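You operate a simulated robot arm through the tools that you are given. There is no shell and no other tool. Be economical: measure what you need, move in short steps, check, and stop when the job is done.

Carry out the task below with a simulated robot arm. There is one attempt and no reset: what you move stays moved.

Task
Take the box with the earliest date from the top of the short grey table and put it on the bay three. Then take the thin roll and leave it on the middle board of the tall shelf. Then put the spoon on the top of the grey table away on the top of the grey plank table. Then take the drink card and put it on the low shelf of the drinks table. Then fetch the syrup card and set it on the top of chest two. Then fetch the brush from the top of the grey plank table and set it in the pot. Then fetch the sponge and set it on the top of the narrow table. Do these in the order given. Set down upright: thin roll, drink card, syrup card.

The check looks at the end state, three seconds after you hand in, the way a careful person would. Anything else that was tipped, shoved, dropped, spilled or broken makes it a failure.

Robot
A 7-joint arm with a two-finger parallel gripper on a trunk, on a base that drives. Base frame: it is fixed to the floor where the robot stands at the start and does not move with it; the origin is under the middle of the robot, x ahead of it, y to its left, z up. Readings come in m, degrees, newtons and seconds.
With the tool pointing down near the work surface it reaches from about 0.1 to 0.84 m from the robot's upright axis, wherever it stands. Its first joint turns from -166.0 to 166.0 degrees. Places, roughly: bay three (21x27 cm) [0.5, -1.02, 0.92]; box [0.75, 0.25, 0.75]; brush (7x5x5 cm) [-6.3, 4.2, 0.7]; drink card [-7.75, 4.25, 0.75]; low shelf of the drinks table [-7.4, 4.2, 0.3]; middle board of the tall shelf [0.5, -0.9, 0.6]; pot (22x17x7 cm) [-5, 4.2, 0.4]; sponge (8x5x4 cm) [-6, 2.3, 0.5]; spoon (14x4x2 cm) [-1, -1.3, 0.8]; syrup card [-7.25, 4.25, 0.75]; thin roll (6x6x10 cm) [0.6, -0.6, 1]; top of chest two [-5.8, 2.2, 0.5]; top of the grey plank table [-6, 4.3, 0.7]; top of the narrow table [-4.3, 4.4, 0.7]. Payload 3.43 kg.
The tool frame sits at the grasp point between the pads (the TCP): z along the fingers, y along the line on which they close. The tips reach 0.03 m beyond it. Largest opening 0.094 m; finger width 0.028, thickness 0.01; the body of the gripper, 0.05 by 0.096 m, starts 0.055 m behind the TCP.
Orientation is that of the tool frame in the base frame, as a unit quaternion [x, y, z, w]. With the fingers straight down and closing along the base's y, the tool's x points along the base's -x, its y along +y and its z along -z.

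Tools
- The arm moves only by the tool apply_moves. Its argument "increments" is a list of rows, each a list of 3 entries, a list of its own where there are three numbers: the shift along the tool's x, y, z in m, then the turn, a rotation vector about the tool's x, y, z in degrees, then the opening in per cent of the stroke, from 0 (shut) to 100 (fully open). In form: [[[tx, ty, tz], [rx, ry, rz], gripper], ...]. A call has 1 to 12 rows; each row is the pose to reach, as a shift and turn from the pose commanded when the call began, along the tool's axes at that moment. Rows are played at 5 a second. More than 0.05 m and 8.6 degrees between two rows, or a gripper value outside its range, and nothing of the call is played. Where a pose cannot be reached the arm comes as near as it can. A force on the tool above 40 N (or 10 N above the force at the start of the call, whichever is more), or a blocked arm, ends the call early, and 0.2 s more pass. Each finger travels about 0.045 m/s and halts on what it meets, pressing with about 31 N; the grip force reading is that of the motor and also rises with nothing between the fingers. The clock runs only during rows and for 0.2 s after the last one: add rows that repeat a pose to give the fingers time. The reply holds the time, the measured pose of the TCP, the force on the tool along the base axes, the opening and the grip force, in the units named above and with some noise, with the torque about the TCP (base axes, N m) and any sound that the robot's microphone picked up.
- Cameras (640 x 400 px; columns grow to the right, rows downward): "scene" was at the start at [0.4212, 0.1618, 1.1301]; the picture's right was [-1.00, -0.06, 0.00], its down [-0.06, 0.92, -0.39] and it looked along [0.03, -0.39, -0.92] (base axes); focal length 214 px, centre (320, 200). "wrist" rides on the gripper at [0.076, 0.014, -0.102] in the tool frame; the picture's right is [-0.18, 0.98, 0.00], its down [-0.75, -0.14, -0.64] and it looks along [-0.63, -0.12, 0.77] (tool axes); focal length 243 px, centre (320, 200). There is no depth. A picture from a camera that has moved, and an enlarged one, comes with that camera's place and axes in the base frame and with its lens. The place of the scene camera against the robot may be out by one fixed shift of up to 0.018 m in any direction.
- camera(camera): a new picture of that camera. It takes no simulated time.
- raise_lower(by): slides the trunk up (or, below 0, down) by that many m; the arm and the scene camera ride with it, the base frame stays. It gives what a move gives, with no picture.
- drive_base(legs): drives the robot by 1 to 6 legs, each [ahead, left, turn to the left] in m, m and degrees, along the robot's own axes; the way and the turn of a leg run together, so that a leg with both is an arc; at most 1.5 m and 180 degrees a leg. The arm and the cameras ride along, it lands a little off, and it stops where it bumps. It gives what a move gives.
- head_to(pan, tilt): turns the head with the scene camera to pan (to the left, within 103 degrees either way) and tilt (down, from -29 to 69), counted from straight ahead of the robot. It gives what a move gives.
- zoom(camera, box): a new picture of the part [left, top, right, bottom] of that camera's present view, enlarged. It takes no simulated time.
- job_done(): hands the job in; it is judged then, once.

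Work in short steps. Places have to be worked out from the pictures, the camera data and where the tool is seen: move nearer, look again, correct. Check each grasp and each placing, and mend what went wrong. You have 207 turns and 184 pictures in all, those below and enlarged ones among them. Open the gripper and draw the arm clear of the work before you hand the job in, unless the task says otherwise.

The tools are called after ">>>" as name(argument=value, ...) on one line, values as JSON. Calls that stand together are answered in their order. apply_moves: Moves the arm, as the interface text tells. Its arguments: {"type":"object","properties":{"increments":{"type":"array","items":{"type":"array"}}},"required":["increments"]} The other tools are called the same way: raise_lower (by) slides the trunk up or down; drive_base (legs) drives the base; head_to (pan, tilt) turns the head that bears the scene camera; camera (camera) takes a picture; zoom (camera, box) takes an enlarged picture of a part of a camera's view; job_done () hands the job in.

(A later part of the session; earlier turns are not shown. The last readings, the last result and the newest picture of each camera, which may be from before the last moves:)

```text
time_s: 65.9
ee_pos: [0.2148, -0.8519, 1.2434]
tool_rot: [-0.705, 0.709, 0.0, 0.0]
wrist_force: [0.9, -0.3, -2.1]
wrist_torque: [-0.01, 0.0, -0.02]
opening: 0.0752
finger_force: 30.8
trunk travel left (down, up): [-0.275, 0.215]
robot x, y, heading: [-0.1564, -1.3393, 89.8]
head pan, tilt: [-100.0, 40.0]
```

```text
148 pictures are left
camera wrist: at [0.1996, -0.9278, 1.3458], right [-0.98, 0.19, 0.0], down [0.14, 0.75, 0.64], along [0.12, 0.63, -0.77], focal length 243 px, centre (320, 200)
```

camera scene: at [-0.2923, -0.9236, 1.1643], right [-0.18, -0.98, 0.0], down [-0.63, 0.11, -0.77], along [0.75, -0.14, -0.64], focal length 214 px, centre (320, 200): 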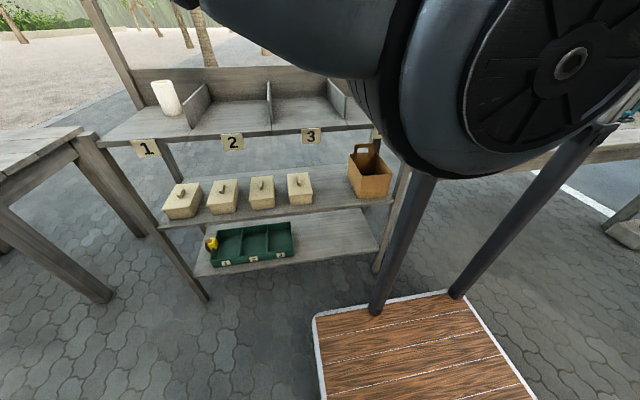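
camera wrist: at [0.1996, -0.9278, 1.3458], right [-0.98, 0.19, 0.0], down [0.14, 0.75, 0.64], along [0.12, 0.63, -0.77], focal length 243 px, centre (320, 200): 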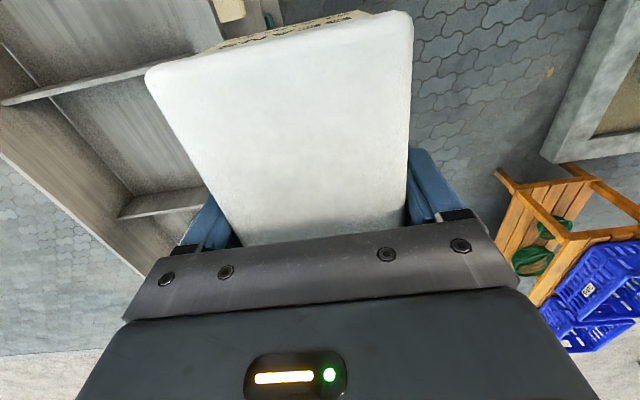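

Bay 3 centre ≈ (0.49,-1.015), board z≈0.92. I move the box over it at z≈1.09.

>>> apply_moves(increments=[[[0.015, -0.026, 0.015], [0, 0, 0], 70], [[0.03, -0.052, 0.03], [0, 0, 0], 70], [[0.047, -0.078, 0.045], [0, 0, 0], 70], [[0.063, -0.104, 0.06], [0, 0, 0], 70], [[0.08, -0.13, 0.075], [0, 0, 0], 70], [[0.097, -0.156, 0.09], [0, 0, 0], 70], [[0.113, -0.182, 0.105], [0, 0, 0], 70], [[0.13, -0.208, 0.12], [0, 0, 0], 70], [[0.146, -0.234, 0.135], [0, 0, 0], 70], [[0.163, -0.26, 0.15], [0, 0, 0], 70], [[0.163, -0.26, 0.15], [0, 0, 0], 70]])

>>> camera(camera="scene")

>>> camera(camera="wrist")

```text
time_s: 68.3
ee_pos: [0.4739, -1.0146, 1.0924]
tool_rot: [-0.706, 0.708, 0.0, 0.0]
wrist_force: [-0.3, 0.6, -1.7]
wrist_torque: [0.03, 0.01, -0.01]
opening: 0.0751
finger_force: 31.4
trunk travel left (down, up): [-0.275, 0.215]
robot x, y, heading: [-0.1572, -1.335, 89.8]
head pan, tilt: [-100.0, 40.0]
```

```text
147 pictures are left
camera scene: at [-0.2922, -0.9235, 1.1643], right [-0.18, -0.98, 0.0], down [-0.63, 0.11, -0.77], along [0.75, -0.14, -0.64], focal length 214 px, centre (320, 200)
```

scene: 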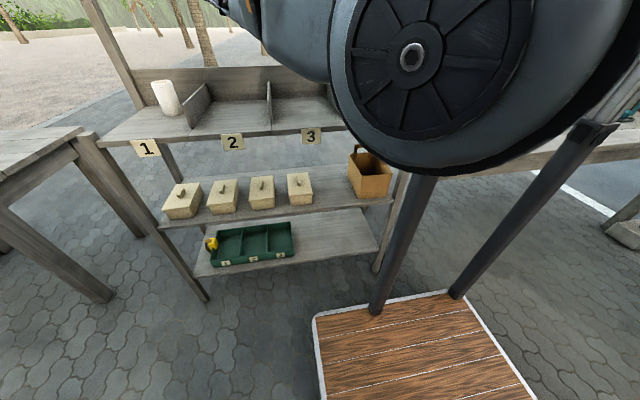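

```text
146 pictures are left
camera wrist: at [0.4585, -1.091, 1.1952], right [-0.98, 0.19, 0.0], down [0.14, 0.75, 0.64], along [0.12, 0.63, -0.77], focal length 243 px, centre (320, 200)
```

wrist: 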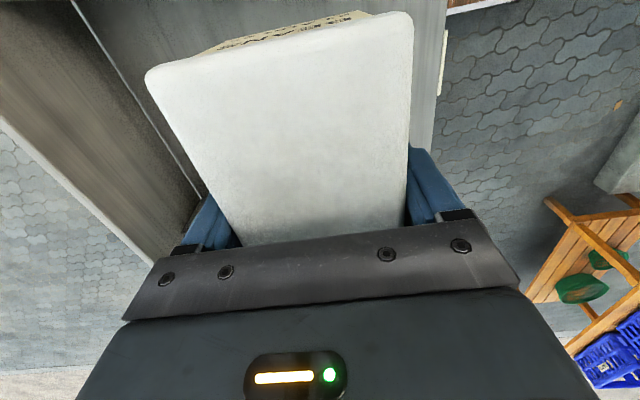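

Aligned over bay 3. I descend gently in small steps watching the force.

>>> apply_moves(increments=[[[0, -0.01, 0.03], [0, 0, 0], 70], [[0, -0.01, 0.06], [0, 0, 0], 70], [[0, -0.01, 0.09], [0, 0, 0], 70], [[0, -0.01, 0.105], [0, 0, 0], 70], [[0, -0.01, 0.11], [0, 0, 0], 70]])

>>> apply_moves(increments=[[[0, 0, 0.005], [0, 0, 0], 70], [[0, 0, 0.01], [0, 0, 0], 70], [[0, 0, 0.013], [0, 0, 0], 70]])

>>> camera(camera="wrist")

```text
time_s: 69.5
ee_pos: [0.4856, -1.0154, 0.9836]
tool_rot: [-0.705, 0.709, 0.0, 0.0]
wrist_force: [0.0, 0.6, -3.4]
wrist_torque: [0.03, -0.01, 0.0]
opening: 0.075
finger_force: 31.1
trunk travel left (down, up): [-0.275, 0.215]
robot x, y, heading: [-0.1578, -1.342, 89.8]
head pan, tilt: [-100.0, 40.0]
```

```text
time_s: 70.3
ee_pos: [0.4843, -1.0166, 0.9692]
tool_rot: [-0.705, 0.709, 0.0, 0.0]
wrist_force: [0.2, -0.7, -3.4]
wrist_torque: [0.01, 0.04, -0.02]
opening: 0.075
finger_force: 30.7
trunk travel left (down, up): [-0.275, 0.215]
robot x, y, heading: [-0.1581, -1.337, 89.9]
head pan, tilt: [-100.0, 40.0]
```

```text
145 pictures are left
camera wrist: at [0.4686, -1.0921, 1.0722], right [-0.98, 0.19, 0.0], down [0.14, 0.75, 0.64], along [0.12, 0.63, -0.77], focal length 243 px, centre (320, 200)
```

wrist: 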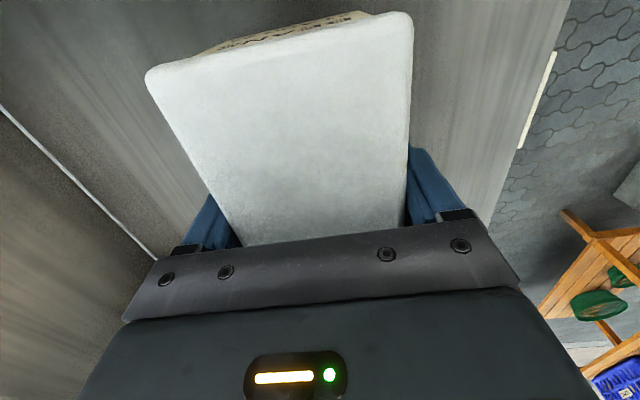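

No contact yet; continue down in 3 mm steps.

>>> apply_moves(increments=[[[0, 0, 0.004], [0, 0, 0], 70], [[0, 0, 0.008], [0, 0, 0], 70], [[0, 0, 0.008], [0, 0, 0], 70]])

>>> apply_moves(increments=[[[0, 0, 0.003], [0, 0, 0], 70], [[0, 0, 0.006], [0, 0, 0], 70], [[0, 0, 0.006], [0, 0, 0], 70]])

```text
time_s: 71.1
ee_pos: [0.4843, -1.015, 0.9624]
tool_rot: [-0.705, 0.709, 0.0, 0.0]
wrist_force: [-0.1, -0.5, -2.5]
wrist_torque: [0.02, 0.0, -0.02]
opening: 0.0749
finger_force: 30.8
trunk travel left (down, up): [-0.275, 0.215]
robot x, y, heading: [-0.1594, -1.3355, 89.9]
head pan, tilt: [-100.0, 40.0]
```

```text
time_s: 71.9
ee_pos: [0.4854, -1.0166, 0.9552]
tool_rot: [-0.705, 0.709, -0.001, 0.0]
wrist_force: [-0.6, -0.9, -2.7]
wrist_torque: [0.07, -0.01, -0.02]
opening: 0.075
finger_force: 31.1
trunk travel left (down, up): [-0.275, 0.215]
robot x, y, heading: [-0.1579, -1.3387, 90.0]
head pan, tilt: [-100.0, 40.0]
```

>>> apply_moves(increments=[[[0, 0, 0.002], [0, 0, 0], 70], [[0, 0, 0.004], [0, 0, 0], 70], [[0, 0, 0.004], [0, 0, 0], 70]])

>>> apply_moves(increments=[[[0, 0, 0.002], [0, 0, 0], 70], [[0, 0, 0.004], [0, 0, 0], 70], [[0, 0, 0.004], [0, 0, 0], 70]])

>>> camera(camera="wrist")

```text
time_s: 72.7
ee_pos: [0.4847, -1.0154, 0.955]
tool_rot: [-0.707, 0.708, -0.001, 0.001]
wrist_force: [-4.0, 3.2, 29.1]
wrist_torque: [-0.46, 0.44, 0.03]
opening: 0.0751
finger_force: 30.8
trunk travel left (down, up): [-0.275, 0.215]
robot x, y, heading: [-0.1585, -1.3385, 89.7]
head pan, tilt: [-100.0, 40.0]
```

```text
time_s: 73.3
ee_pos: [0.4848, -1.0165, 0.9494]
tool_rot: [-0.706, 0.709, -0.001, 0.001]
wrist_force: [-2.1, 0.5, 10.8]
wrist_torque: [0.03, 0.57, -0.07]
opening: 0.0752
finger_force: 31.3
trunk travel left (down, up): [-0.275, 0.215]
robot x, y, heading: [-0.158, -1.337, 89.7]
head pan, tilt: [-100.0, 40.0]
stopped in row 3: the force on the tool passed its limit at 42 N (the readings are from after the stop); the commanded pose is now the measured one
```

```text
144 pictures are left
camera wrist: at [0.4691, -1.0922, 1.0529], right [-0.98, 0.19, 0.0], down [0.14, 0.75, 0.64], along [0.12, 0.63, -0.77], focal length 243 px, centre (320, 200)
```

wrist: 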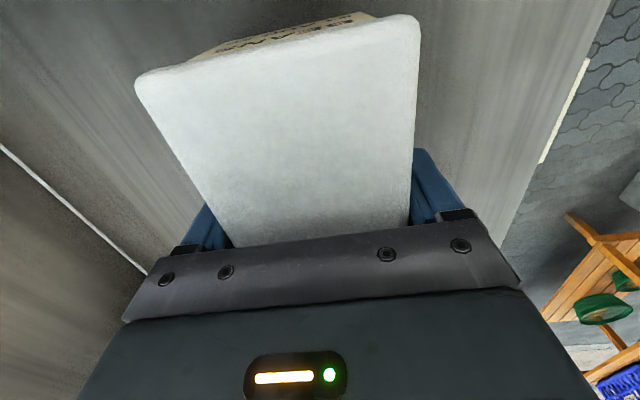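

Landed (contact at z≈0.95, box slid slightly up in the grip). I release, then lift straight up.

>>> apply_moves(increments=[[[0, 0, 0], [0, 0, 0], 85], [[0, 0, 0], [0, 0, 0], 100], [[0, 0, 0], [0, 0, 0], 100], [[0, 0, -0.04], [0, 0, 0], 100], [[0, 0, -0.08], [0, 0, 0], 100], [[0, 0, -0.12], [0, 0, 0], 100], [[0, 0, -0.12], [0, 0, 0], 100]])

>>> camera(camera="wrist")

```text
time_s: 74.9
ee_pos: [0.4831, -1.0165, 1.069]
tool_rot: [-0.705, 0.709, -0.001, 0.0]
wrist_force: [-0.3, -0.3, -1.2]
wrist_torque: [0.0, -0.04, 0.02]
opening: 0.0941
finger_force: 0.1
trunk travel left (down, up): [-0.275, 0.215]
robot x, y, heading: [-0.1564, -1.338, 89.8]
head pan, tilt: [-100.0, 40.0]
```

```text
143 pictures are left
camera wrist: at [0.4679, -1.0923, 1.1724], right [-0.98, 0.19, 0.0], down [0.14, 0.75, 0.64], along [0.12, 0.63, -0.77], focal length 243 px, centre (320, 200)
```

wrist: 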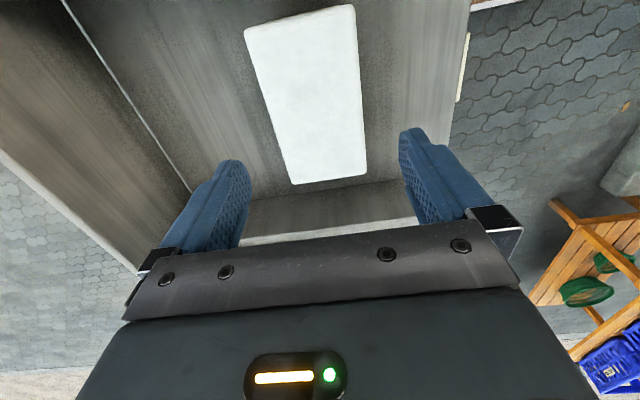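

Box sits well in bay 3. I withdraw the arm and yaw the tool -90° (world) in free space to prepare a forward-tilted grasp of the roll.

>>> apply_moves(increments=[[[0, 0, -0.045], [0, 0, 0], 100], [[0, 0.02, -0.085], [0, 0, 0], 100], [[-0.01, 0.06, -0.1], [0, 0, 0], 100], [[-0.03, 0.1, -0.11], [0, 0, 0], 100], [[-0.05, 0.14, -0.12], [0, 0, 0], 100], [[-0.07, 0.18, -0.13], [0, 0, 0], 100], [[-0.09, 0.22, -0.13], [0, 0, 0], 100], [[-0.1, 0.26, -0.13], [0, 0, 0], 100]])

>>> apply_moves(increments=[[[0, 0, 0], [0, 0, 8], 100], [[0, 0, 0], [0, 0, 16], 100], [[0, 0, 0], [0, 0, 24], 100], [[0, 0, 0], [0, 0, 32], 100], [[0, 0, 0], [0, 0, 40], 100], [[0, 0, 0], [0, 0, 48], 100], [[0, 0, 0], [0, 0, 56], 100], [[0, 0, 0], [0, 0, 64], 100], [[0, 0, 0], [0, 0, 72], 100], [[0, 0, 0], [0, 0, 80], 100], [[0, 0, 0], [0, 0, 88], 100], [[0, 0, 0], [0, 0, 90], 100]])

>>> camera(camera="wrist")

>>> camera(camera="scene")

```text
time_s: 76.7
ee_pos: [0.2224, -0.9149, 1.1986]
tool_rot: [-0.705, 0.71, -0.001, 0.001]
wrist_force: [0.1, -0.5, 0.5]
wrist_torque: [0.0, 0.01, 0.02]
opening: 0.094
finger_force: 0.1
trunk travel left (down, up): [-0.275, 0.215]
robot x, y, heading: [-0.154, -1.3352, 89.9]
head pan, tilt: [-100.0, 40.0]
```

```text
time_s: 79.3
ee_pos: [0.2237, -0.9145, 1.1987]
tool_rot: [0.002, 1.0, 0.001, 0.001]
wrist_force: [-0.1, 0.0, -0.1]
wrist_torque: [0.01, -0.02, -0.01]
opening: 0.0938
finger_force: 0.1
trunk travel left (down, up): [-0.275, 0.215]
robot x, y, heading: [-0.1583, -1.334, 89.6]
head pan, tilt: [-100.0, 40.0]
```

```text
142 pictures are left
camera wrist: at [0.1474, -0.9, 1.3014], right [0.19, 0.98, 0.0], down [0.75, -0.15, 0.64], along [0.63, -0.12, -0.77], focal length 243 px, centre (320, 200)
```

wrist: 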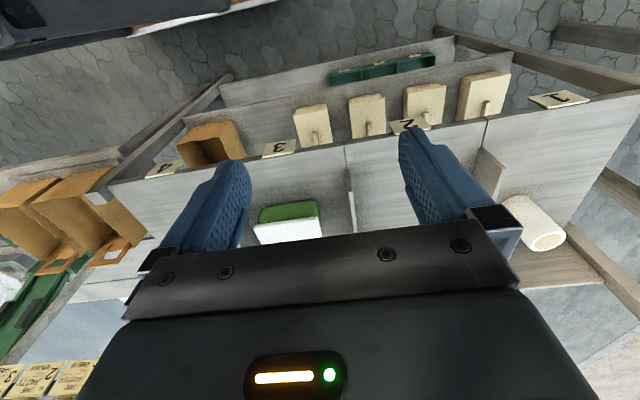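

```text
141 pictures are left
camera scene: at [-0.2923, -0.9236, 1.1643], right [-0.18, -0.98, 0.0], down [-0.63, 0.11, -0.77], along [0.75, -0.14, -0.64], focal length 214 px, centre (320, 200)
```

scene: 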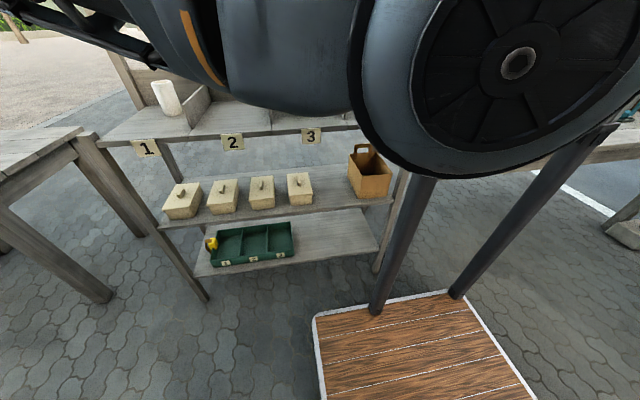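

Tool yaw works, and the roll is at ≈(0.55,-0.575). I drive forward along the shelf and a bit away from it, then tilt the tool forward.

>>> drive_base(legs=[[0.38, 0.12, 0]])

>>> apply_moves(increments=[[[-0.012, 0, 0.0], [0, -5, 0], 100], [[-0.025, 0, 0.0], [0, -10, 0], 100], [[-0.037, 0, 0], [0, -15, 0], 100], [[-0.05, 0, 0], [0, -20, 0], 100], [[-0.062, 0, 0], [0, -25, 0], 100], [[-0.075, 0, 0], [0, -30, 0], 100], [[-0.087, 0, 0], [0, -35, 0], 100], [[-0.1, 0, 0], [0, -40, 0], 100], [[-0.112, 0, 0], [0, -45, 0], 100], [[-0.125, 0, 0], [0, -50, 0], 100], [[-0.13, 0, 0], [0, -55, 0], 100], [[-0.13, 0, 0], [0, -55, 0], 100]])

>>> camera(camera="wrist")

>>> camera(camera="scene")

```text
time_s: 81.8
ee_pos: [0.1097, -0.5337, 1.1992]
tool_rot: [0.005, 1.0, 0.0, 0.002]
wrist_force: [0.7, 0.1, -0.3]
wrist_torque: [0.02, -0.01, -0.02]
opening: 0.094
finger_force: 0.0
trunk travel left (down, up): [-0.275, 0.215]
robot x, y, heading: [-0.2751, -0.9567, 89.8]
head pan, tilt: [-100.0, 40.0]
```

```text
time_s: 84.4
ee_pos: [0.2404, -0.5347, 1.1978]
tool_rot: [0.004, 0.886, -0.002, 0.464]
wrist_force: [0.3, -1.0, 0.3]
wrist_torque: [-0.02, -0.02, -0.01]
opening: 0.0943
finger_force: 0.1
trunk travel left (down, up): [-0.275, 0.215]
robot x, y, heading: [-0.2741, -0.9495, 89.2]
head pan, tilt: [-100.0, 40.0]
```

```text
140 pictures are left
camera wrist: at [0.1119, -0.5195, 1.1946], right [0.11, 0.98, 0.15], down [-0.1, -0.14, 0.99], along [0.99, -0.13, 0.08], focal length 243 px, centre (320, 200)
```

wrist: 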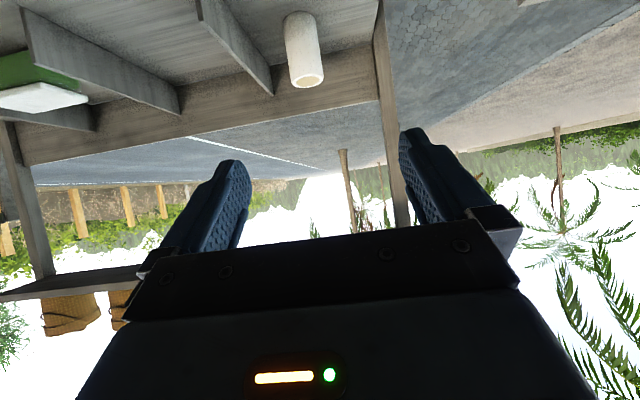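

```text
139 pictures are left
camera scene: at [-0.4071, -0.5399, 1.1643], right [-0.18, -0.98, 0.0], down [-0.63, 0.12, -0.77], along [0.75, -0.14, -0.64], focal length 214 px, centre (320, 200)
```

scene: 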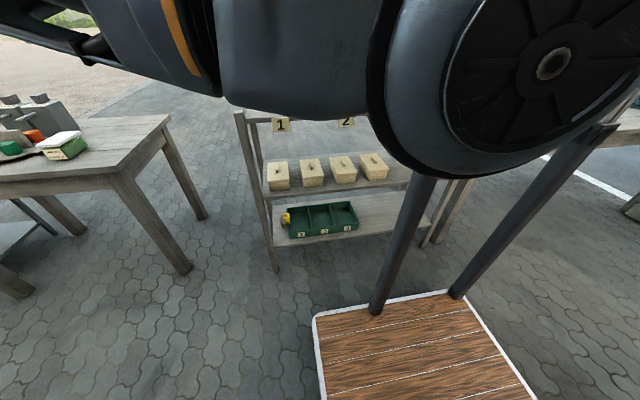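

Roll measured at (0.547,-0.565), z 0.92–1.02 — almost exactly along the tool axis. I advance most of the way and look.

>>> apply_moves(increments=[[[0, -0.005, 0.045], [0, 0, 0], 100], [[0, -0.01, 0.09], [0, 0, 0], 100], [[-0.001, -0.015, 0.135], [0, 0, 0], 100], [[-0.002, -0.02, 0.18], [0, 0, 0], 100], [[-0.003, -0.025, 0.225], [0, 0, 0], 100], [[-0.004, -0.03, 0.26], [0, 0, 0], 100], [[-0.004, -0.03, 0.26], [0, 0, 0], 100]])

>>> camera(camera="wrist")

```text
time_s: 86.0
ee_pos: [0.4567, -0.5673, 1.0548]
tool_rot: [0.005, 0.886, -0.003, 0.463]
wrist_force: [-0.4, 0.0, 0.0]
wrist_torque: [0.0, 0.0, 0.04]
opening: 0.0942
finger_force: 0.0
trunk travel left (down, up): [-0.275, 0.215]
robot x, y, heading: [-0.2766, -0.9562, 89.7]
head pan, tilt: [-100.0, 40.0]
```

```text
138 pictures are left
camera wrist: at [0.3291, -0.5519, 1.0513], right [0.11, 0.98, 0.15], down [-0.1, -0.14, 0.99], along [0.99, -0.13, 0.08], focal length 243 px, centre (320, 200)
```

wrist: 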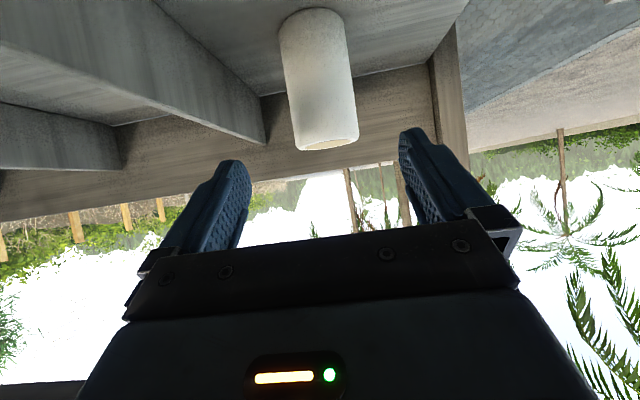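

Aligned. Advance the last 11 cm and close on the roll.

>>> apply_moves(increments=[[[0, 0, 0.035], [0, 0, 0], 100], [[0, 0, 0.07], [0, 0, 0], 100], [[0, 0, 0.1], [0, 0, 0], 100], [[0, 0, 0.112], [0, 0, 0], 100], [[0, 0, 0.112], [0, 0, 0], 75], [[0, 0, 0.112], [0, 0, 0], 50], [[0, 0, 0.112], [0, 0, 0], 40], [[0, 0, 0.112], [0, 0, 0], 40], [[0, 0, 0.112], [0, 0, 0], 40], [[0, 0, 0.112], [0, 0, 0], 40]])

>>> camera(camera="wrist")

```text
time_s: 88.2
ee_pos: [0.5466, -0.5682, 0.9903]
tool_rot: [0.004, 0.886, -0.001, 0.463]
wrist_force: [0.0, -0.3, 0.3]
wrist_torque: [0.02, 0.04, 0.0]
opening: 0.0601
finger_force: 31.0
trunk travel left (down, up): [-0.275, 0.215]
robot x, y, heading: [-0.277, -0.9521, 89.7]
head pan, tilt: [-100.0, 40.0]
```

```text
137 pictures are left
camera wrist: at [0.4189, -0.5519, 0.9861], right [0.11, 0.98, 0.15], down [-0.1, -0.14, 0.99], along [0.99, -0.13, 0.08], focal length 243 px, centre (320, 200)
```

wrist: 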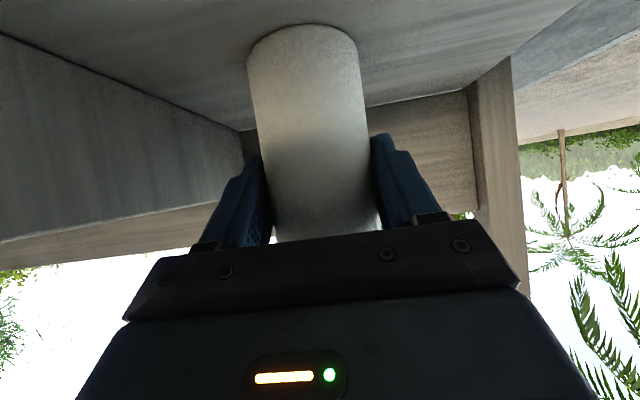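

Roll gripped (6.0 cm). Lift 8 cm and draw it out toward the front.

>>> apply_moves(increments=[[[-0.033, 0, -0.023], [0, 0, 0], 40], [[-0.0655, 0, -0.0459], [0, 0, 0], 40], [[-0.043, 0, -0.078], [0, 0, 0], 40], [[-0.02, 0, -0.11], [0, 0, 0], 40], [[0.002, 0, -0.142], [0, 0, 0], 40], [[0.024, 0, -0.174], [0, 0, 0], 40], [[0.046, 0, -0.206], [0, 0, 0], 40], [[0.068, 0, -0.238], [0, 0, 0], 40], [[0.09, 0, -0.27], [0, 0, 0], 40], [[0.107, 0, -0.2916], [0, 0, 0], 40]])

>>> camera(camera="wrist")

```text
time_s: 90.4
ee_pos: [0.2466, -0.5649, 1.0689]
tool_rot: [0.004, 0.886, -0.002, 0.463]
wrist_force: [0.3, 0.6, -0.2]
wrist_torque: [0.05, 0.04, 0.04]
opening: 0.06
finger_force: 31.3
trunk travel left (down, up): [-0.275, 0.215]
robot x, y, heading: [-0.2741, -0.9522, 89.5]
head pan, tilt: [-100.0, 40.0]
```

```text
136 pictures are left
camera wrist: at [0.1184, -0.5491, 1.0659], right [0.11, 0.98, 0.15], down [-0.1, -0.14, 0.99], along [0.99, -0.13, 0.08], focal length 243 px, centre (320, 200)
```

wrist: 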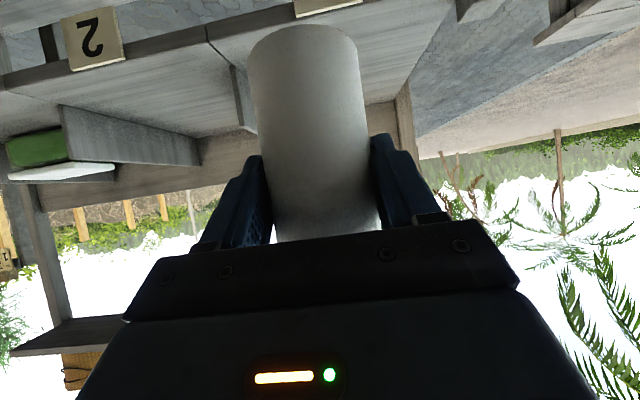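

Now back up along the shelf to bring the roll in front of the gap between the 4th cream box and the brown bag, then lower the trunk.

>>> drive_base(legs=[[-0.51, 0, 0]])

>>> raise_lower(by=-0.27)

>>> camera(camera="wrist")

>>> camera(camera="scene")

```text
time_s: 93.4
ee_pos: [0.2407, -1.0585, 1.069]
tool_rot: [-0.002, 0.886, 0.002, 0.463]
wrist_force: [-0.4, 0.9, 0.1]
wrist_torque: [0.0, -0.02, -0.04]
opening: 0.0599
finger_force: 30.7
trunk travel left (down, up): [-0.275, 0.215]
robot x, y, heading: [-0.277, -1.452, 90.4]
head pan, tilt: [-100.0, 40.0]
```

```text
time_s: 96.1
ee_pos: [0.2407, -1.0594, 0.7998]
tool_rot: [-0.001, 0.886, 0.0, 0.463]
wrist_force: [-0.5, 0.1, -0.5]
wrist_torque: [0.0, 0.0, 0.02]
opening: 0.0598
finger_force: 31.0
trunk travel left (down, up): [-0.005, 0.485]
robot x, y, heading: [-0.2785, -1.4559, 90.4]
head pan, tilt: [-100.0, 40.0]
```

```text
135 pictures are left
camera wrist: at [0.1121, -1.0451, 0.7959], right [0.1, 0.98, 0.15], down [-0.1, -0.14, 0.99], along [0.99, -0.12, 0.08], focal length 243 px, centre (320, 200)
```

wrist: 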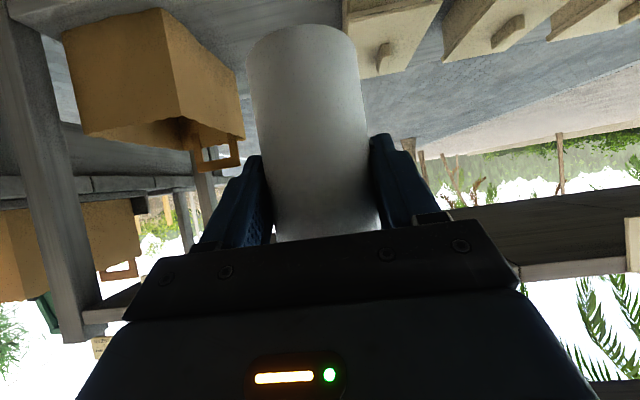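

```text
134 pictures are left
camera scene: at [-0.4135, -1.0424, 0.8943], right [-0.17, -0.99, 0.0], down [-0.63, 0.11, -0.77], along [0.75, -0.13, -0.64], focal length 214 px, centre (320, 200)
```

scene: 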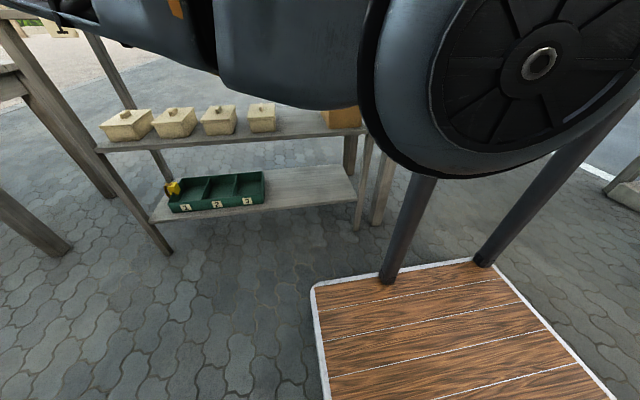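

Gap between box 4 (y≈-1.02) and bag (y≈-1.21) measured; board surface z≈0.57. I shift to y≈-1.115, lower, and move in.

>>> apply_moves(increments=[[[0, -0.028, 0], [0, 0, 0], 40], [[0, -0.056, 0], [0, 0, 0], 40], [[0.041, -0.056, 0.0287], [0, 0, 0], 40], [[0.0819, -0.056, 0.0574], [0, 0, 0], 40], [[0.053, -0.056, 0.098], [0, 0, 0], 40], [[0.03, -0.056, 0.131], [0, 0, 0], 40], [[0.03, -0.056, 0.131], [0, 0, 0], 40]])

>>> camera(camera="wrist")

>>> camera(camera="scene")

```text
time_s: 97.7
ee_pos: [0.3308, -1.1144, 0.6969]
tool_rot: [-0.001, 0.887, 0.001, 0.463]
wrist_force: [-0.1, -1.1, -0.9]
wrist_torque: [0.01, -0.02, 0.02]
opening: 0.0597
finger_force: 30.9
trunk travel left (down, up): [-0.005, 0.485]
robot x, y, heading: [-0.2754, -1.4557, 90.2]
head pan, tilt: [-100.0, 40.0]
```

```text
133 pictures are left
camera wrist: at [0.2018, -1.101, 0.6938], right [0.1, 0.98, 0.15], down [-0.1, -0.14, 0.99], along [0.99, -0.12, 0.08], focal length 243 px, centre (320, 200)
```

wrist: 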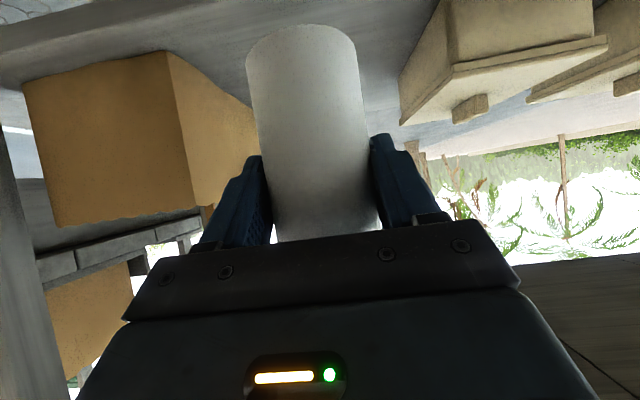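

```text
132 pictures are left
camera scene: at [-0.4135, -1.0424, 0.8943], right [-0.17, -0.99, 0.0], down [-0.63, 0.11, -0.77], along [0.75, -0.13, -0.64], focal length 214 px, centre (320, 200)
```

scene: 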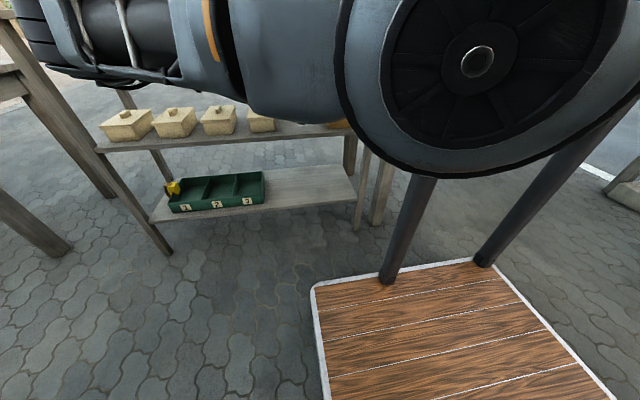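

Well centred in the gap. Move in 11 cm, then down slowly.

>>> apply_moves(increments=[[[-0.021, 0, 0.03], [0, 0, 0], 40], [[-0.042, 0, 0.06], [0, 0, 0], 40], [[-0.063, 0, 0.09], [0, 0, 0], 40], [[-0.047, 0, 0.1015], [0, 0, 0], 40], [[-0.034, 0, 0.11], [0, 0, 0], 40], [[-0.034, 0, 0.11], [0, 0, 0], 40]])

>>> apply_moves(increments=[[[0.004, 0, 0.003], [0, 0, 0], 40], [[0.008, 0, 0.0055], [0, 0, 0], 40], [[0.008, 0, 0.0055], [0, 0, 0], 40]])

>>> camera(camera="wrist")

```text
time_s: 99.1
ee_pos: [0.4407, -1.1134, 0.6654]
tool_rot: [-0.001, 0.886, 0.001, 0.464]
wrist_force: [0.3, -0.7, -0.9]
wrist_torque: [0.02, 0.01, 0.03]
opening: 0.0598
finger_force: 30.9
trunk travel left (down, up): [-0.005, 0.485]
robot x, y, heading: [-0.2766, -1.4536, 90.2]
head pan, tilt: [-100.0, 40.0]
```

```text
time_s: 99.9
ee_pos: [0.4409, -1.1133, 0.6541]
tool_rot: [0.0, 0.886, 0.0, 0.464]
wrist_force: [-0.3, -0.5, -0.5]
wrist_torque: [-0.01, -0.01, 0.02]
opening: 0.06
finger_force: 31.2
trunk travel left (down, up): [-0.005, 0.485]
robot x, y, heading: [-0.2731, -1.4552, 90.0]
head pan, tilt: [-100.0, 40.0]
```

```text
131 pictures are left
camera wrist: at [0.3121, -1.0997, 0.6511], right [0.1, 0.98, 0.15], down [-0.1, -0.14, 0.99], along [0.99, -0.12, 0.08], focal length 243 px, centre (320, 200)
```

wrist: 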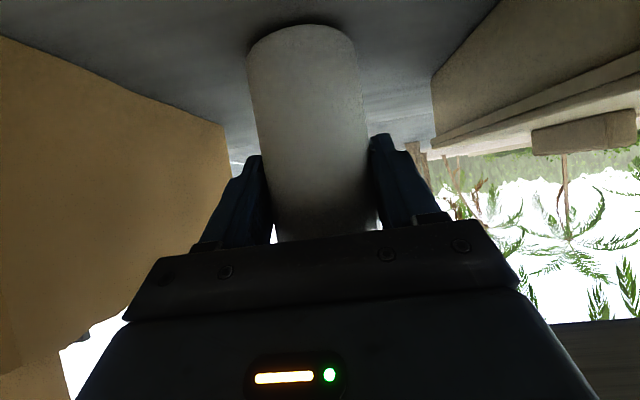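

Nearly down. Continue in 2–3 mm steps until contact.

>>> apply_moves(increments=[[[0.0025, 0, 0.0017], [0, 0, 0], 40], [[0.005, 0, 0.0035], [0, 0, 0], 40], [[0.005, 0, 0.0035], [0, 0, 0], 40]])

>>> apply_moves(increments=[[[0.002, 0, 0.0014], [0, 0, 0], 40], [[0.004, 0, 0.0028], [0, 0, 0], 40], [[0.004, 0, 0.0028], [0, 0, 0], 40]])

```text
time_s: 100.7
ee_pos: [0.4398, -1.1137, 0.6517]
tool_rot: [-0.001, 0.886, 0.0, 0.463]
wrist_force: [-1.1, 0.7, 5.4]
wrist_torque: [0.16, 0.09, 0.02]
opening: 0.0596
finger_force: 30.8
trunk travel left (down, up): [-0.005, 0.485]
robot x, y, heading: [-0.2781, -1.4526, 90.2]
head pan, tilt: [-100.0, 40.0]
```

```text
time_s: 101.5
ee_pos: [0.4413, -1.1147, 0.6477]
tool_rot: [-0.001, 0.885, 0.001, 0.465]
wrist_force: [-0.9, 1.0, 32.7]
wrist_torque: [0.12, -0.28, 0.11]
opening: 0.0601
finger_force: 30.7
trunk travel left (down, up): [-0.005, 0.485]
robot x, y, heading: [-0.2787, -1.454, 90.1]
head pan, tilt: [-100.0, 40.0]
```

Contact made. Ease up 3 mm, open, and retract straight back.

>>> apply_moves(increments=[[[-0.0025, 0, -0.0017], [0, 0, 0], 40], [[-0.0025, 0, -0.0017], [0, 0, 0], 60], [[-0.0025, 0, -0.0017], [0, 0, 0], 90], [[-0.0025, 0, -0.0017], [0, 0, 0], 90], [[-0.0025, 0, -0.0017], [0, 0, 0], 90], [[0.02, 0, -0.034], [0, 0, 0], 90], [[0.043, 0, -0.067], [0, 0, 0], 90], [[0.066, 0, -0.1], [0, 0, 0], 90], [[0.089, 0, -0.133], [0, 0, 0], 90], [[0.1, 0, -0.147], [0, 0, 0], 90], [[0.1, 0, -0.147], [0, 0, 0], 90]])

>>> camera(camera="wrist")

```text
time_s: 103.9
ee_pos: [0.2633, -1.1145, 0.6448]
tool_rot: [-0.002, 0.886, 0.001, 0.464]
wrist_force: [-0.1, 0.3, 0.0]
wrist_torque: [0.02, 0.01, 0.0]
opening: 0.0845
finger_force: 0.1
trunk travel left (down, up): [-0.005, 0.485]
robot x, y, heading: [-0.2782, -1.4546, 90.2]
head pan, tilt: [-100.0, 40.0]
```

```text
130 pictures are left
camera wrist: at [0.1345, -1.1004, 0.6424], right [0.1, 0.98, 0.15], down [-0.1, -0.14, 0.99], along [0.99, -0.12, 0.08], focal length 243 px, centre (320, 200)
```

wrist: 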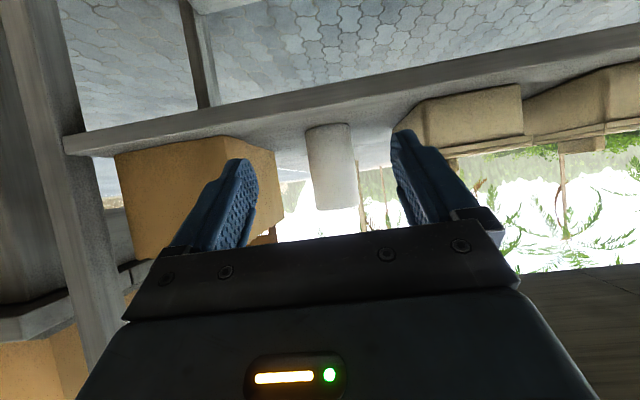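

Roll stands upright on the middle board. Raise the trunk again, straighten the tool, and look for the spoon on the grey table.

>>> raise_lower(by=0.27)

>>> apply_moves(increments=[[[0, 0, -0.03], [0, 5, 0], 100], [[0, 0, -0.06], [0, 10, 0], 100], [[0, 0, -0.09], [0, 15, 0], 100], [[0, 0, -0.12], [0, 20, 0], 100], [[0, 0, -0.15], [0, 25, 0], 100], [[0, 0, -0.18], [0, 30, 0], 100], [[0, 0, -0.18], [0, 35, 0], 100], [[0, 0, -0.18], [0, 40, 0], 100], [[0, 0, -0.18], [0, 45, 0], 100], [[0, 0, -0.18], [0, 50, 0], 100], [[0, 0, -0.18], [0, 55, 0], 100]])

>>> head_to(pan=60, tilt=35)

>>> camera(camera="scene")

```text
time_s: 106.7
ee_pos: [0.2625, -1.1141, 0.9155]
tool_rot: [-0.001, 0.886, 0.001, 0.463]
wrist_force: [0.4, -0.1, -0.2]
wrist_torque: [0.0, 0.03, 0.0]
opening: 0.0846
finger_force: 0.0
trunk travel left (down, up): [-0.275, 0.215]
robot x, y, heading: [-0.2719, -1.451, 90.1]
head pan, tilt: [-100.0, 40.0]
```

```text
time_s: 109.1
ee_pos: [0.1141, -1.115, 1.0191]
tool_rot: [-0.001, 1.0, 0.0, 0.002]
wrist_force: [0.2, -0.7, -0.1]
wrist_torque: [-0.05, -0.02, 0.0]
opening: 0.0941
finger_force: 0.0
trunk travel left (down, up): [-0.275, 0.215]
robot x, y, heading: [-0.2766, -1.4579, 90.1]
head pan, tilt: [-100.0, 40.0]
```

```text
time_s: 111.5
ee_pos: [0.115, -1.1154, 1.0188]
tool_rot: [-0.001, 1.0, 0.0, 0.001]
wrist_force: [-0.7, -0.7, 0.2]
wrist_torque: [0.0, 0.04, 0.0]
opening: 0.0941
finger_force: 0.1
trunk travel left (down, up): [-0.275, 0.215]
robot x, y, heading: [-0.2757, -1.4548, 90.2]
head pan, tilt: [60.0, 35.0]
```

```text
129 pictures are left
camera scene: at [-0.5736, -0.9841, 1.1718], right [0.5, 0.87, 0.0], down [0.5, -0.29, -0.82], along [-0.71, 0.41, -0.57], focal length 214 px, centre (320, 200)
```

scene: 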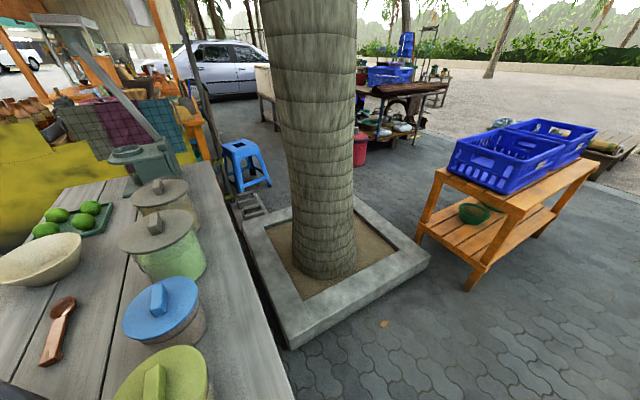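

The spoon is at the left. I pan further for a good view of it.

>>> head_to(pan=100, tilt=45)

>>> camera(camera="scene")

```text
time_s: 112.6
ee_pos: [0.1138, -1.1157, 1.0197]
tool_rot: [-0.001, 1.0, 0.0, 0.002]
wrist_force: [-0.2, 0.6, 0.0]
wrist_torque: [0.05, 0.01, 0.02]
opening: 0.0938
finger_force: 0.1
trunk travel left (down, up): [-0.275, 0.215]
robot x, y, heading: [-0.2762, -1.4552, 90.3]
head pan, tilt: [100.0, 45.0]
```

```text
128 pictures are left
camera scene: at [-0.5773, -1.0422, 1.157], right [-0.18, 0.98, 0.0], down [0.7, 0.12, -0.71], along [-0.7, -0.12, -0.71], focal length 214 px, centre (320, 200)
```

scene: 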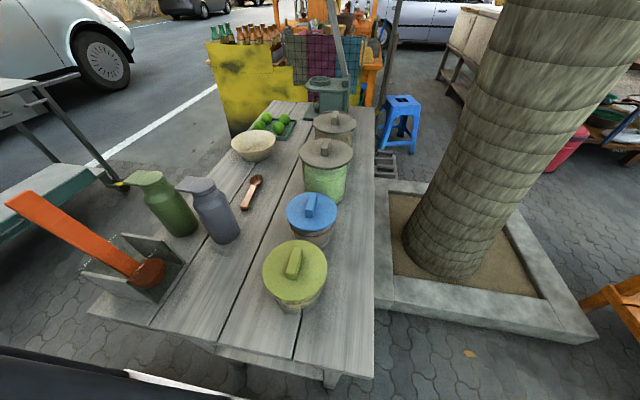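

Spoon at ≈(-0.93,-1.277), handle pointing +x, grey bottle in front of it. I raise the trunk, sidestep, turn to face the table (heading 180) with the spoon slightly right of me.

>>> raise_lower(by=0.2)

>>> drive_base(legs=[[-0.03, -0.15, 0], [0, 0, 90]])

>>> head_to(pan=-5, tilt=50)

>>> camera(camera="scene")

>>> camera(camera="wrist")

```text
time_s: 114.8
ee_pos: [0.1147, -1.1162, 1.2195]
tool_rot: [-0.001, 1.0, 0.0, 0.002]
wrist_force: [0.8, 0.6, 0.1]
wrist_torque: [0.02, 0.01, 0.02]
opening: 0.0941
finger_force: 0.0
trunk travel left (down, up): [-0.475, 0.015]
robot x, y, heading: [-0.2754, -1.4553, 90.1]
head pan, tilt: [100.0, 45.0]
```

```text
time_s: 120.0
ee_pos: [-0.4619, -1.0913, 1.2184]
tool_rot: [-0.706, 0.708, 0.001, 0.001]
wrist_force: [0.3, 0.9, 0.3]
wrist_torque: [-0.01, 0.01, 0.0]
opening: 0.0939
finger_force: 0.1
trunk travel left (down, up): [-0.475, 0.015]
robot x, y, heading: [-0.1247, -1.4828, 179.8]
head pan, tilt: [100.0, 45.0]
```

```text
time_s: 121.8
ee_pos: [-0.4628, -1.0911, 1.2193]
tool_rot: [-0.706, 0.708, 0.001, 0.001]
wrist_force: [0.5, 0.5, 0.0]
wrist_torque: [0.0, 0.06, 0.02]
opening: 0.0938
finger_force: 0.0
trunk travel left (down, up): [-0.475, 0.015]
robot x, y, heading: [-0.1256, -1.486, 180.0]
head pan, tilt: [-5.0, 50.0]
```

```text
127 pictures are left
camera scene: at [-0.6279, -1.6866, 1.3501], right [0.09, 1.0, 0.0], down [0.76, -0.07, -0.64], along [-0.64, 0.06, -0.77], focal length 214 px, centre (320, 200)
```

scene: 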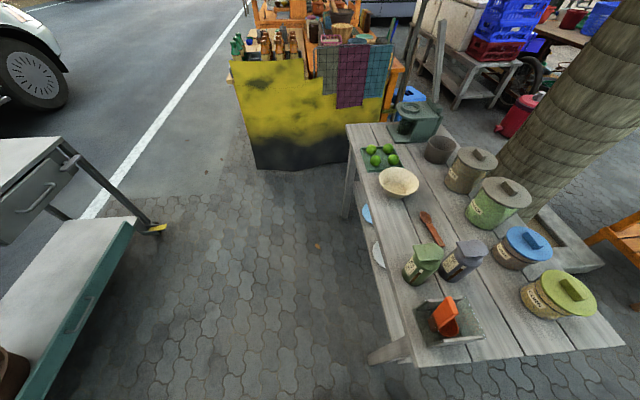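

```text
126 pictures are left
camera wrist: at [-0.4771, -1.1677, 1.3216], right [-0.98, 0.19, 0.0], down [0.14, 0.75, 0.64], along [0.12, 0.63, -0.77], focal length 243 px, centre (320, 200)
```

wrist: 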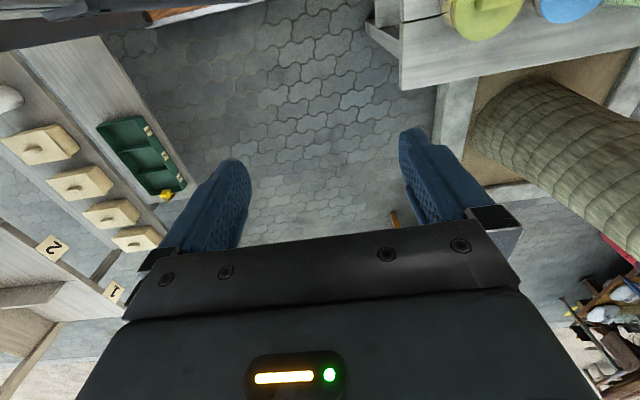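

Two-view fix: spoon centre ≈(-0.96,-1.294), z≈0.765, lying along x; bottle at (-0.815,-1.29). I step forward, yaw the tool so it closes along y, and move above the spoon.

>>> drive_base(legs=[[0.08, 0, 0]])

>>> apply_moves(increments=[[[0, 0, 0], [0, 0, -8], 100], [[0, 0, 0], [0, 0, -16], 100], [[0, 0, 0], [0, 0, -24], 100], [[0, 0, 0], [0, 0, -32], 100], [[0, 0, 0], [0, 0, -40], 100], [[0, 0, 0], [0, 0, -48], 100], [[0, 0, 0], [0, 0, -56], 100], [[0, 0, 0], [0, 0, -64], 100], [[0, 0, 0], [0, 0, -72], 100], [[0, 0, 0], [0, 0, -80], 100], [[0, 0, 0], [0, 0, -88], 100], [[0, 0, 0], [0, 0, -90], 100]])

>>> apply_moves(increments=[[[-0.04, 0.019, 0.0], [0, 0, 0], 100], [[-0.08, 0.038, 0.01], [0, 0, 0], 100], [[-0.12, 0.057, 0.02], [0, 0, 0], 100], [[-0.16, 0.076, 0.03], [0, 0, 0], 100], [[-0.2, 0.095, 0.04], [0, 0, 0], 100], [[-0.24, 0.114, 0.05], [0, 0, 0], 100], [[-0.28, 0.133, 0.06], [0, 0, 0], 100], [[-0.32, 0.152, 0.07], [0, 0, 0], 100], [[-0.36, 0.171, 0.08], [0, 0, 0], 100], [[-0.4, 0.19, 0.09], [0, 0, 0], 100], [[-0.42, 0.2, 0.1], [0, 0, 0], 100]])

>>> camera(camera="wrist")

>>> camera(camera="scene")

```text
time_s: 122.8
ee_pos: [-0.542, -1.0927, 1.2192]
tool_rot: [-0.706, 0.708, 0.002, 0.002]
wrist_force: [-0.5, 1.5, -0.8]
wrist_torque: [-0.02, -0.01, -0.01]
opening: 0.0941
finger_force: 0.1
trunk travel left (down, up): [-0.475, 0.015]
robot x, y, heading: [-0.2051, -1.4828, 179.8]
head pan, tilt: [-5.0, 50.0]
```

```text
time_s: 125.4
ee_pos: [-0.5406, -1.0914, 1.2173]
tool_rot: [1.0, 0.0, 0.0, -0.002]
wrist_force: [-0.2, 0.3, 0.3]
wrist_torque: [0.01, 0.0, 0.01]
opening: 0.0939
finger_force: 0.1
trunk travel left (down, up): [-0.475, 0.015]
robot x, y, heading: [-0.2027, -1.4801, 180.0]
head pan, tilt: [-5.0, 50.0]
```

```text
time_s: 127.8
ee_pos: [-0.962, -1.2903, 1.1188]
tool_rot: [1.0, -0.002, 0.0, -0.002]
wrist_force: [0.6, 1.1, 0.2]
wrist_torque: [0.0, 0.02, 0.01]
opening: 0.0939
finger_force: 0.0
trunk travel left (down, up): [-0.475, 0.015]
robot x, y, heading: [-0.2008, -1.482, 180.0]
head pan, tilt: [-5.0, 50.0]
```

```text
125 pictures are left
camera wrist: at [-0.8862, -1.3055, 1.2218], right [-0.19, -0.98, 0.0], down [-0.75, 0.14, 0.64], along [-0.63, 0.12, -0.77], focal length 243 px, centre (320, 200)
```

wrist: 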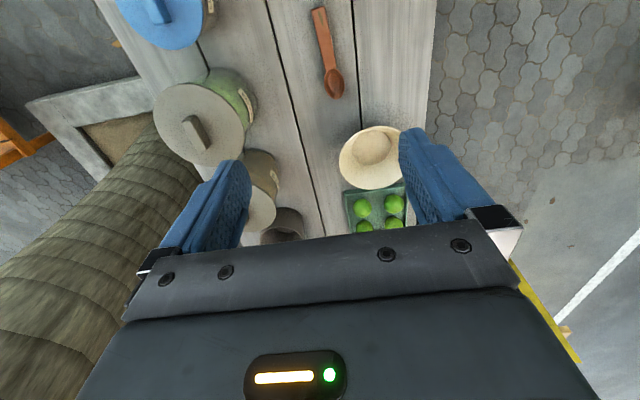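

```text
124 pictures are left
camera scene: at [-0.7073, -1.686, 1.3501], right [0.09, 1.0, 0.0], down [0.76, -0.07, -0.64], along [-0.64, 0.06, -0.77], focal length 214 px, centre (320, 200)
```

scene: 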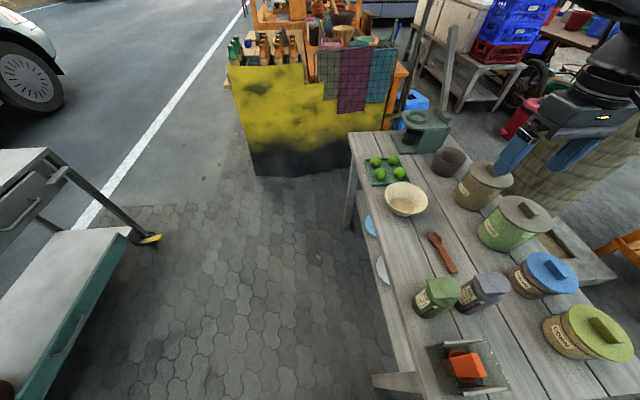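

Spoon at y≈-1.301. Descend to z≈0.90 above it, correcting y.

>>> apply_moves(increments=[[[-0.003, 0.005, 0.045], [0, 0, 0], 100], [[-0.003, 0.011, 0.09], [0, 0, 0], 80], [[-0.003, 0.011, 0.135], [0, 0, 0], 70], [[-0.003, 0.011, 0.18], [0, 0, 0], 60], [[-0.003, 0.011, 0.22], [0, 0, 0], 50], [[-0.003, 0.011, 0.22], [0, 0, 0], 50]])

>>> camera(camera="wrist")

>>> camera(camera="scene")

```text
time_s: 129.2
ee_pos: [-0.9644, -1.2987, 0.8986]
tool_rot: [1.0, -0.001, 0.0, -0.001]
wrist_force: [-0.5, 0.5, -0.2]
wrist_torque: [-0.01, -0.01, 0.0]
opening: 0.0471
finger_force: 0.1
trunk travel left (down, up): [-0.475, 0.015]
robot x, y, heading: [-0.1997, -1.4819, 179.8]
head pan, tilt: [-5.0, 50.0]
```

```text
123 pictures are left
camera wrist: at [-0.8895, -1.3139, 1.0006], right [-0.19, -0.98, 0.0], down [-0.75, 0.14, 0.64], along [-0.63, 0.12, -0.77], focal length 243 px, centre (320, 200)
```

wrist: 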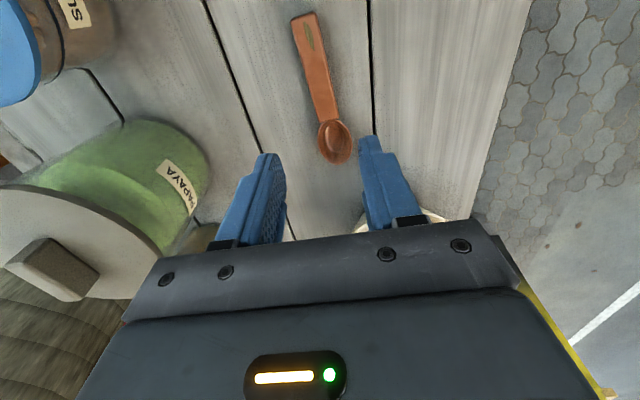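

```text
122 pictures are left
camera scene: at [-0.7074, -1.6861, 1.3501], right [0.09, 1.0, 0.0], down [0.76, -0.07, -0.64], along [-0.64, 0.06, -0.77], focal length 214 px, centre (320, 200)
```

scene: 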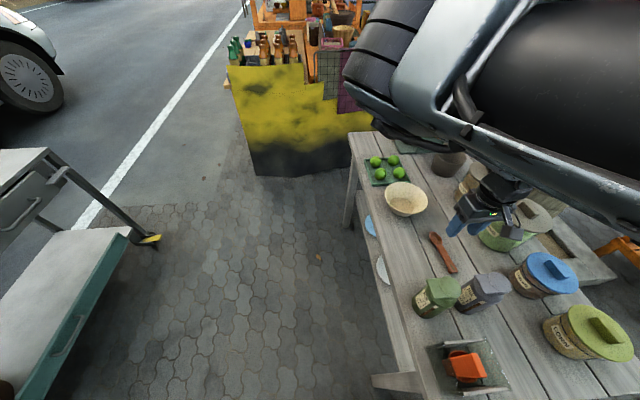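

Descend onto the spoon handle and close.

>>> apply_moves(increments=[[[0, 0.003, 0.04], [0, 0, 0], 50], [[0, 0.003, 0.075], [0, 0, 0], 50], [[0, 0.003, 0.095], [0, 0, 0], 50], [[0, 0.003, 0.108], [0, 0, 0], 50], [[0, 0.003, 0.108], [0, 0, 0], 50]])

>>> camera(camera="wrist")

```text
time_s: 130.4
ee_pos: [-0.964, -1.3033, 0.7914]
tool_rot: [1.0, -0.001, -0.001, -0.002]
wrist_force: [1.0, -0.4, 0.2]
wrist_torque: [0.03, 0.0, 0.02]
opening: 0.0469
finger_force: 0.2
trunk travel left (down, up): [-0.475, 0.015]
robot x, y, heading: [-0.2042, -1.4827, 180.0]
head pan, tilt: [-5.0, 50.0]
```

```text
121 pictures are left
camera wrist: at [-0.8885, -1.3179, 0.8943], right [-0.19, -0.98, 0.0], down [-0.75, 0.14, 0.64], along [-0.63, 0.12, -0.77], focal length 243 px, centre (320, 200)
```

wrist: 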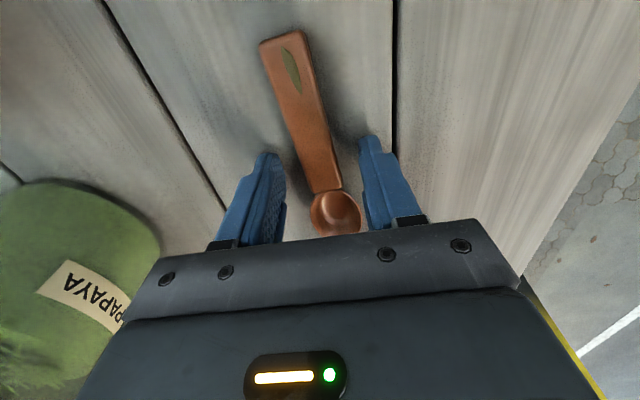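

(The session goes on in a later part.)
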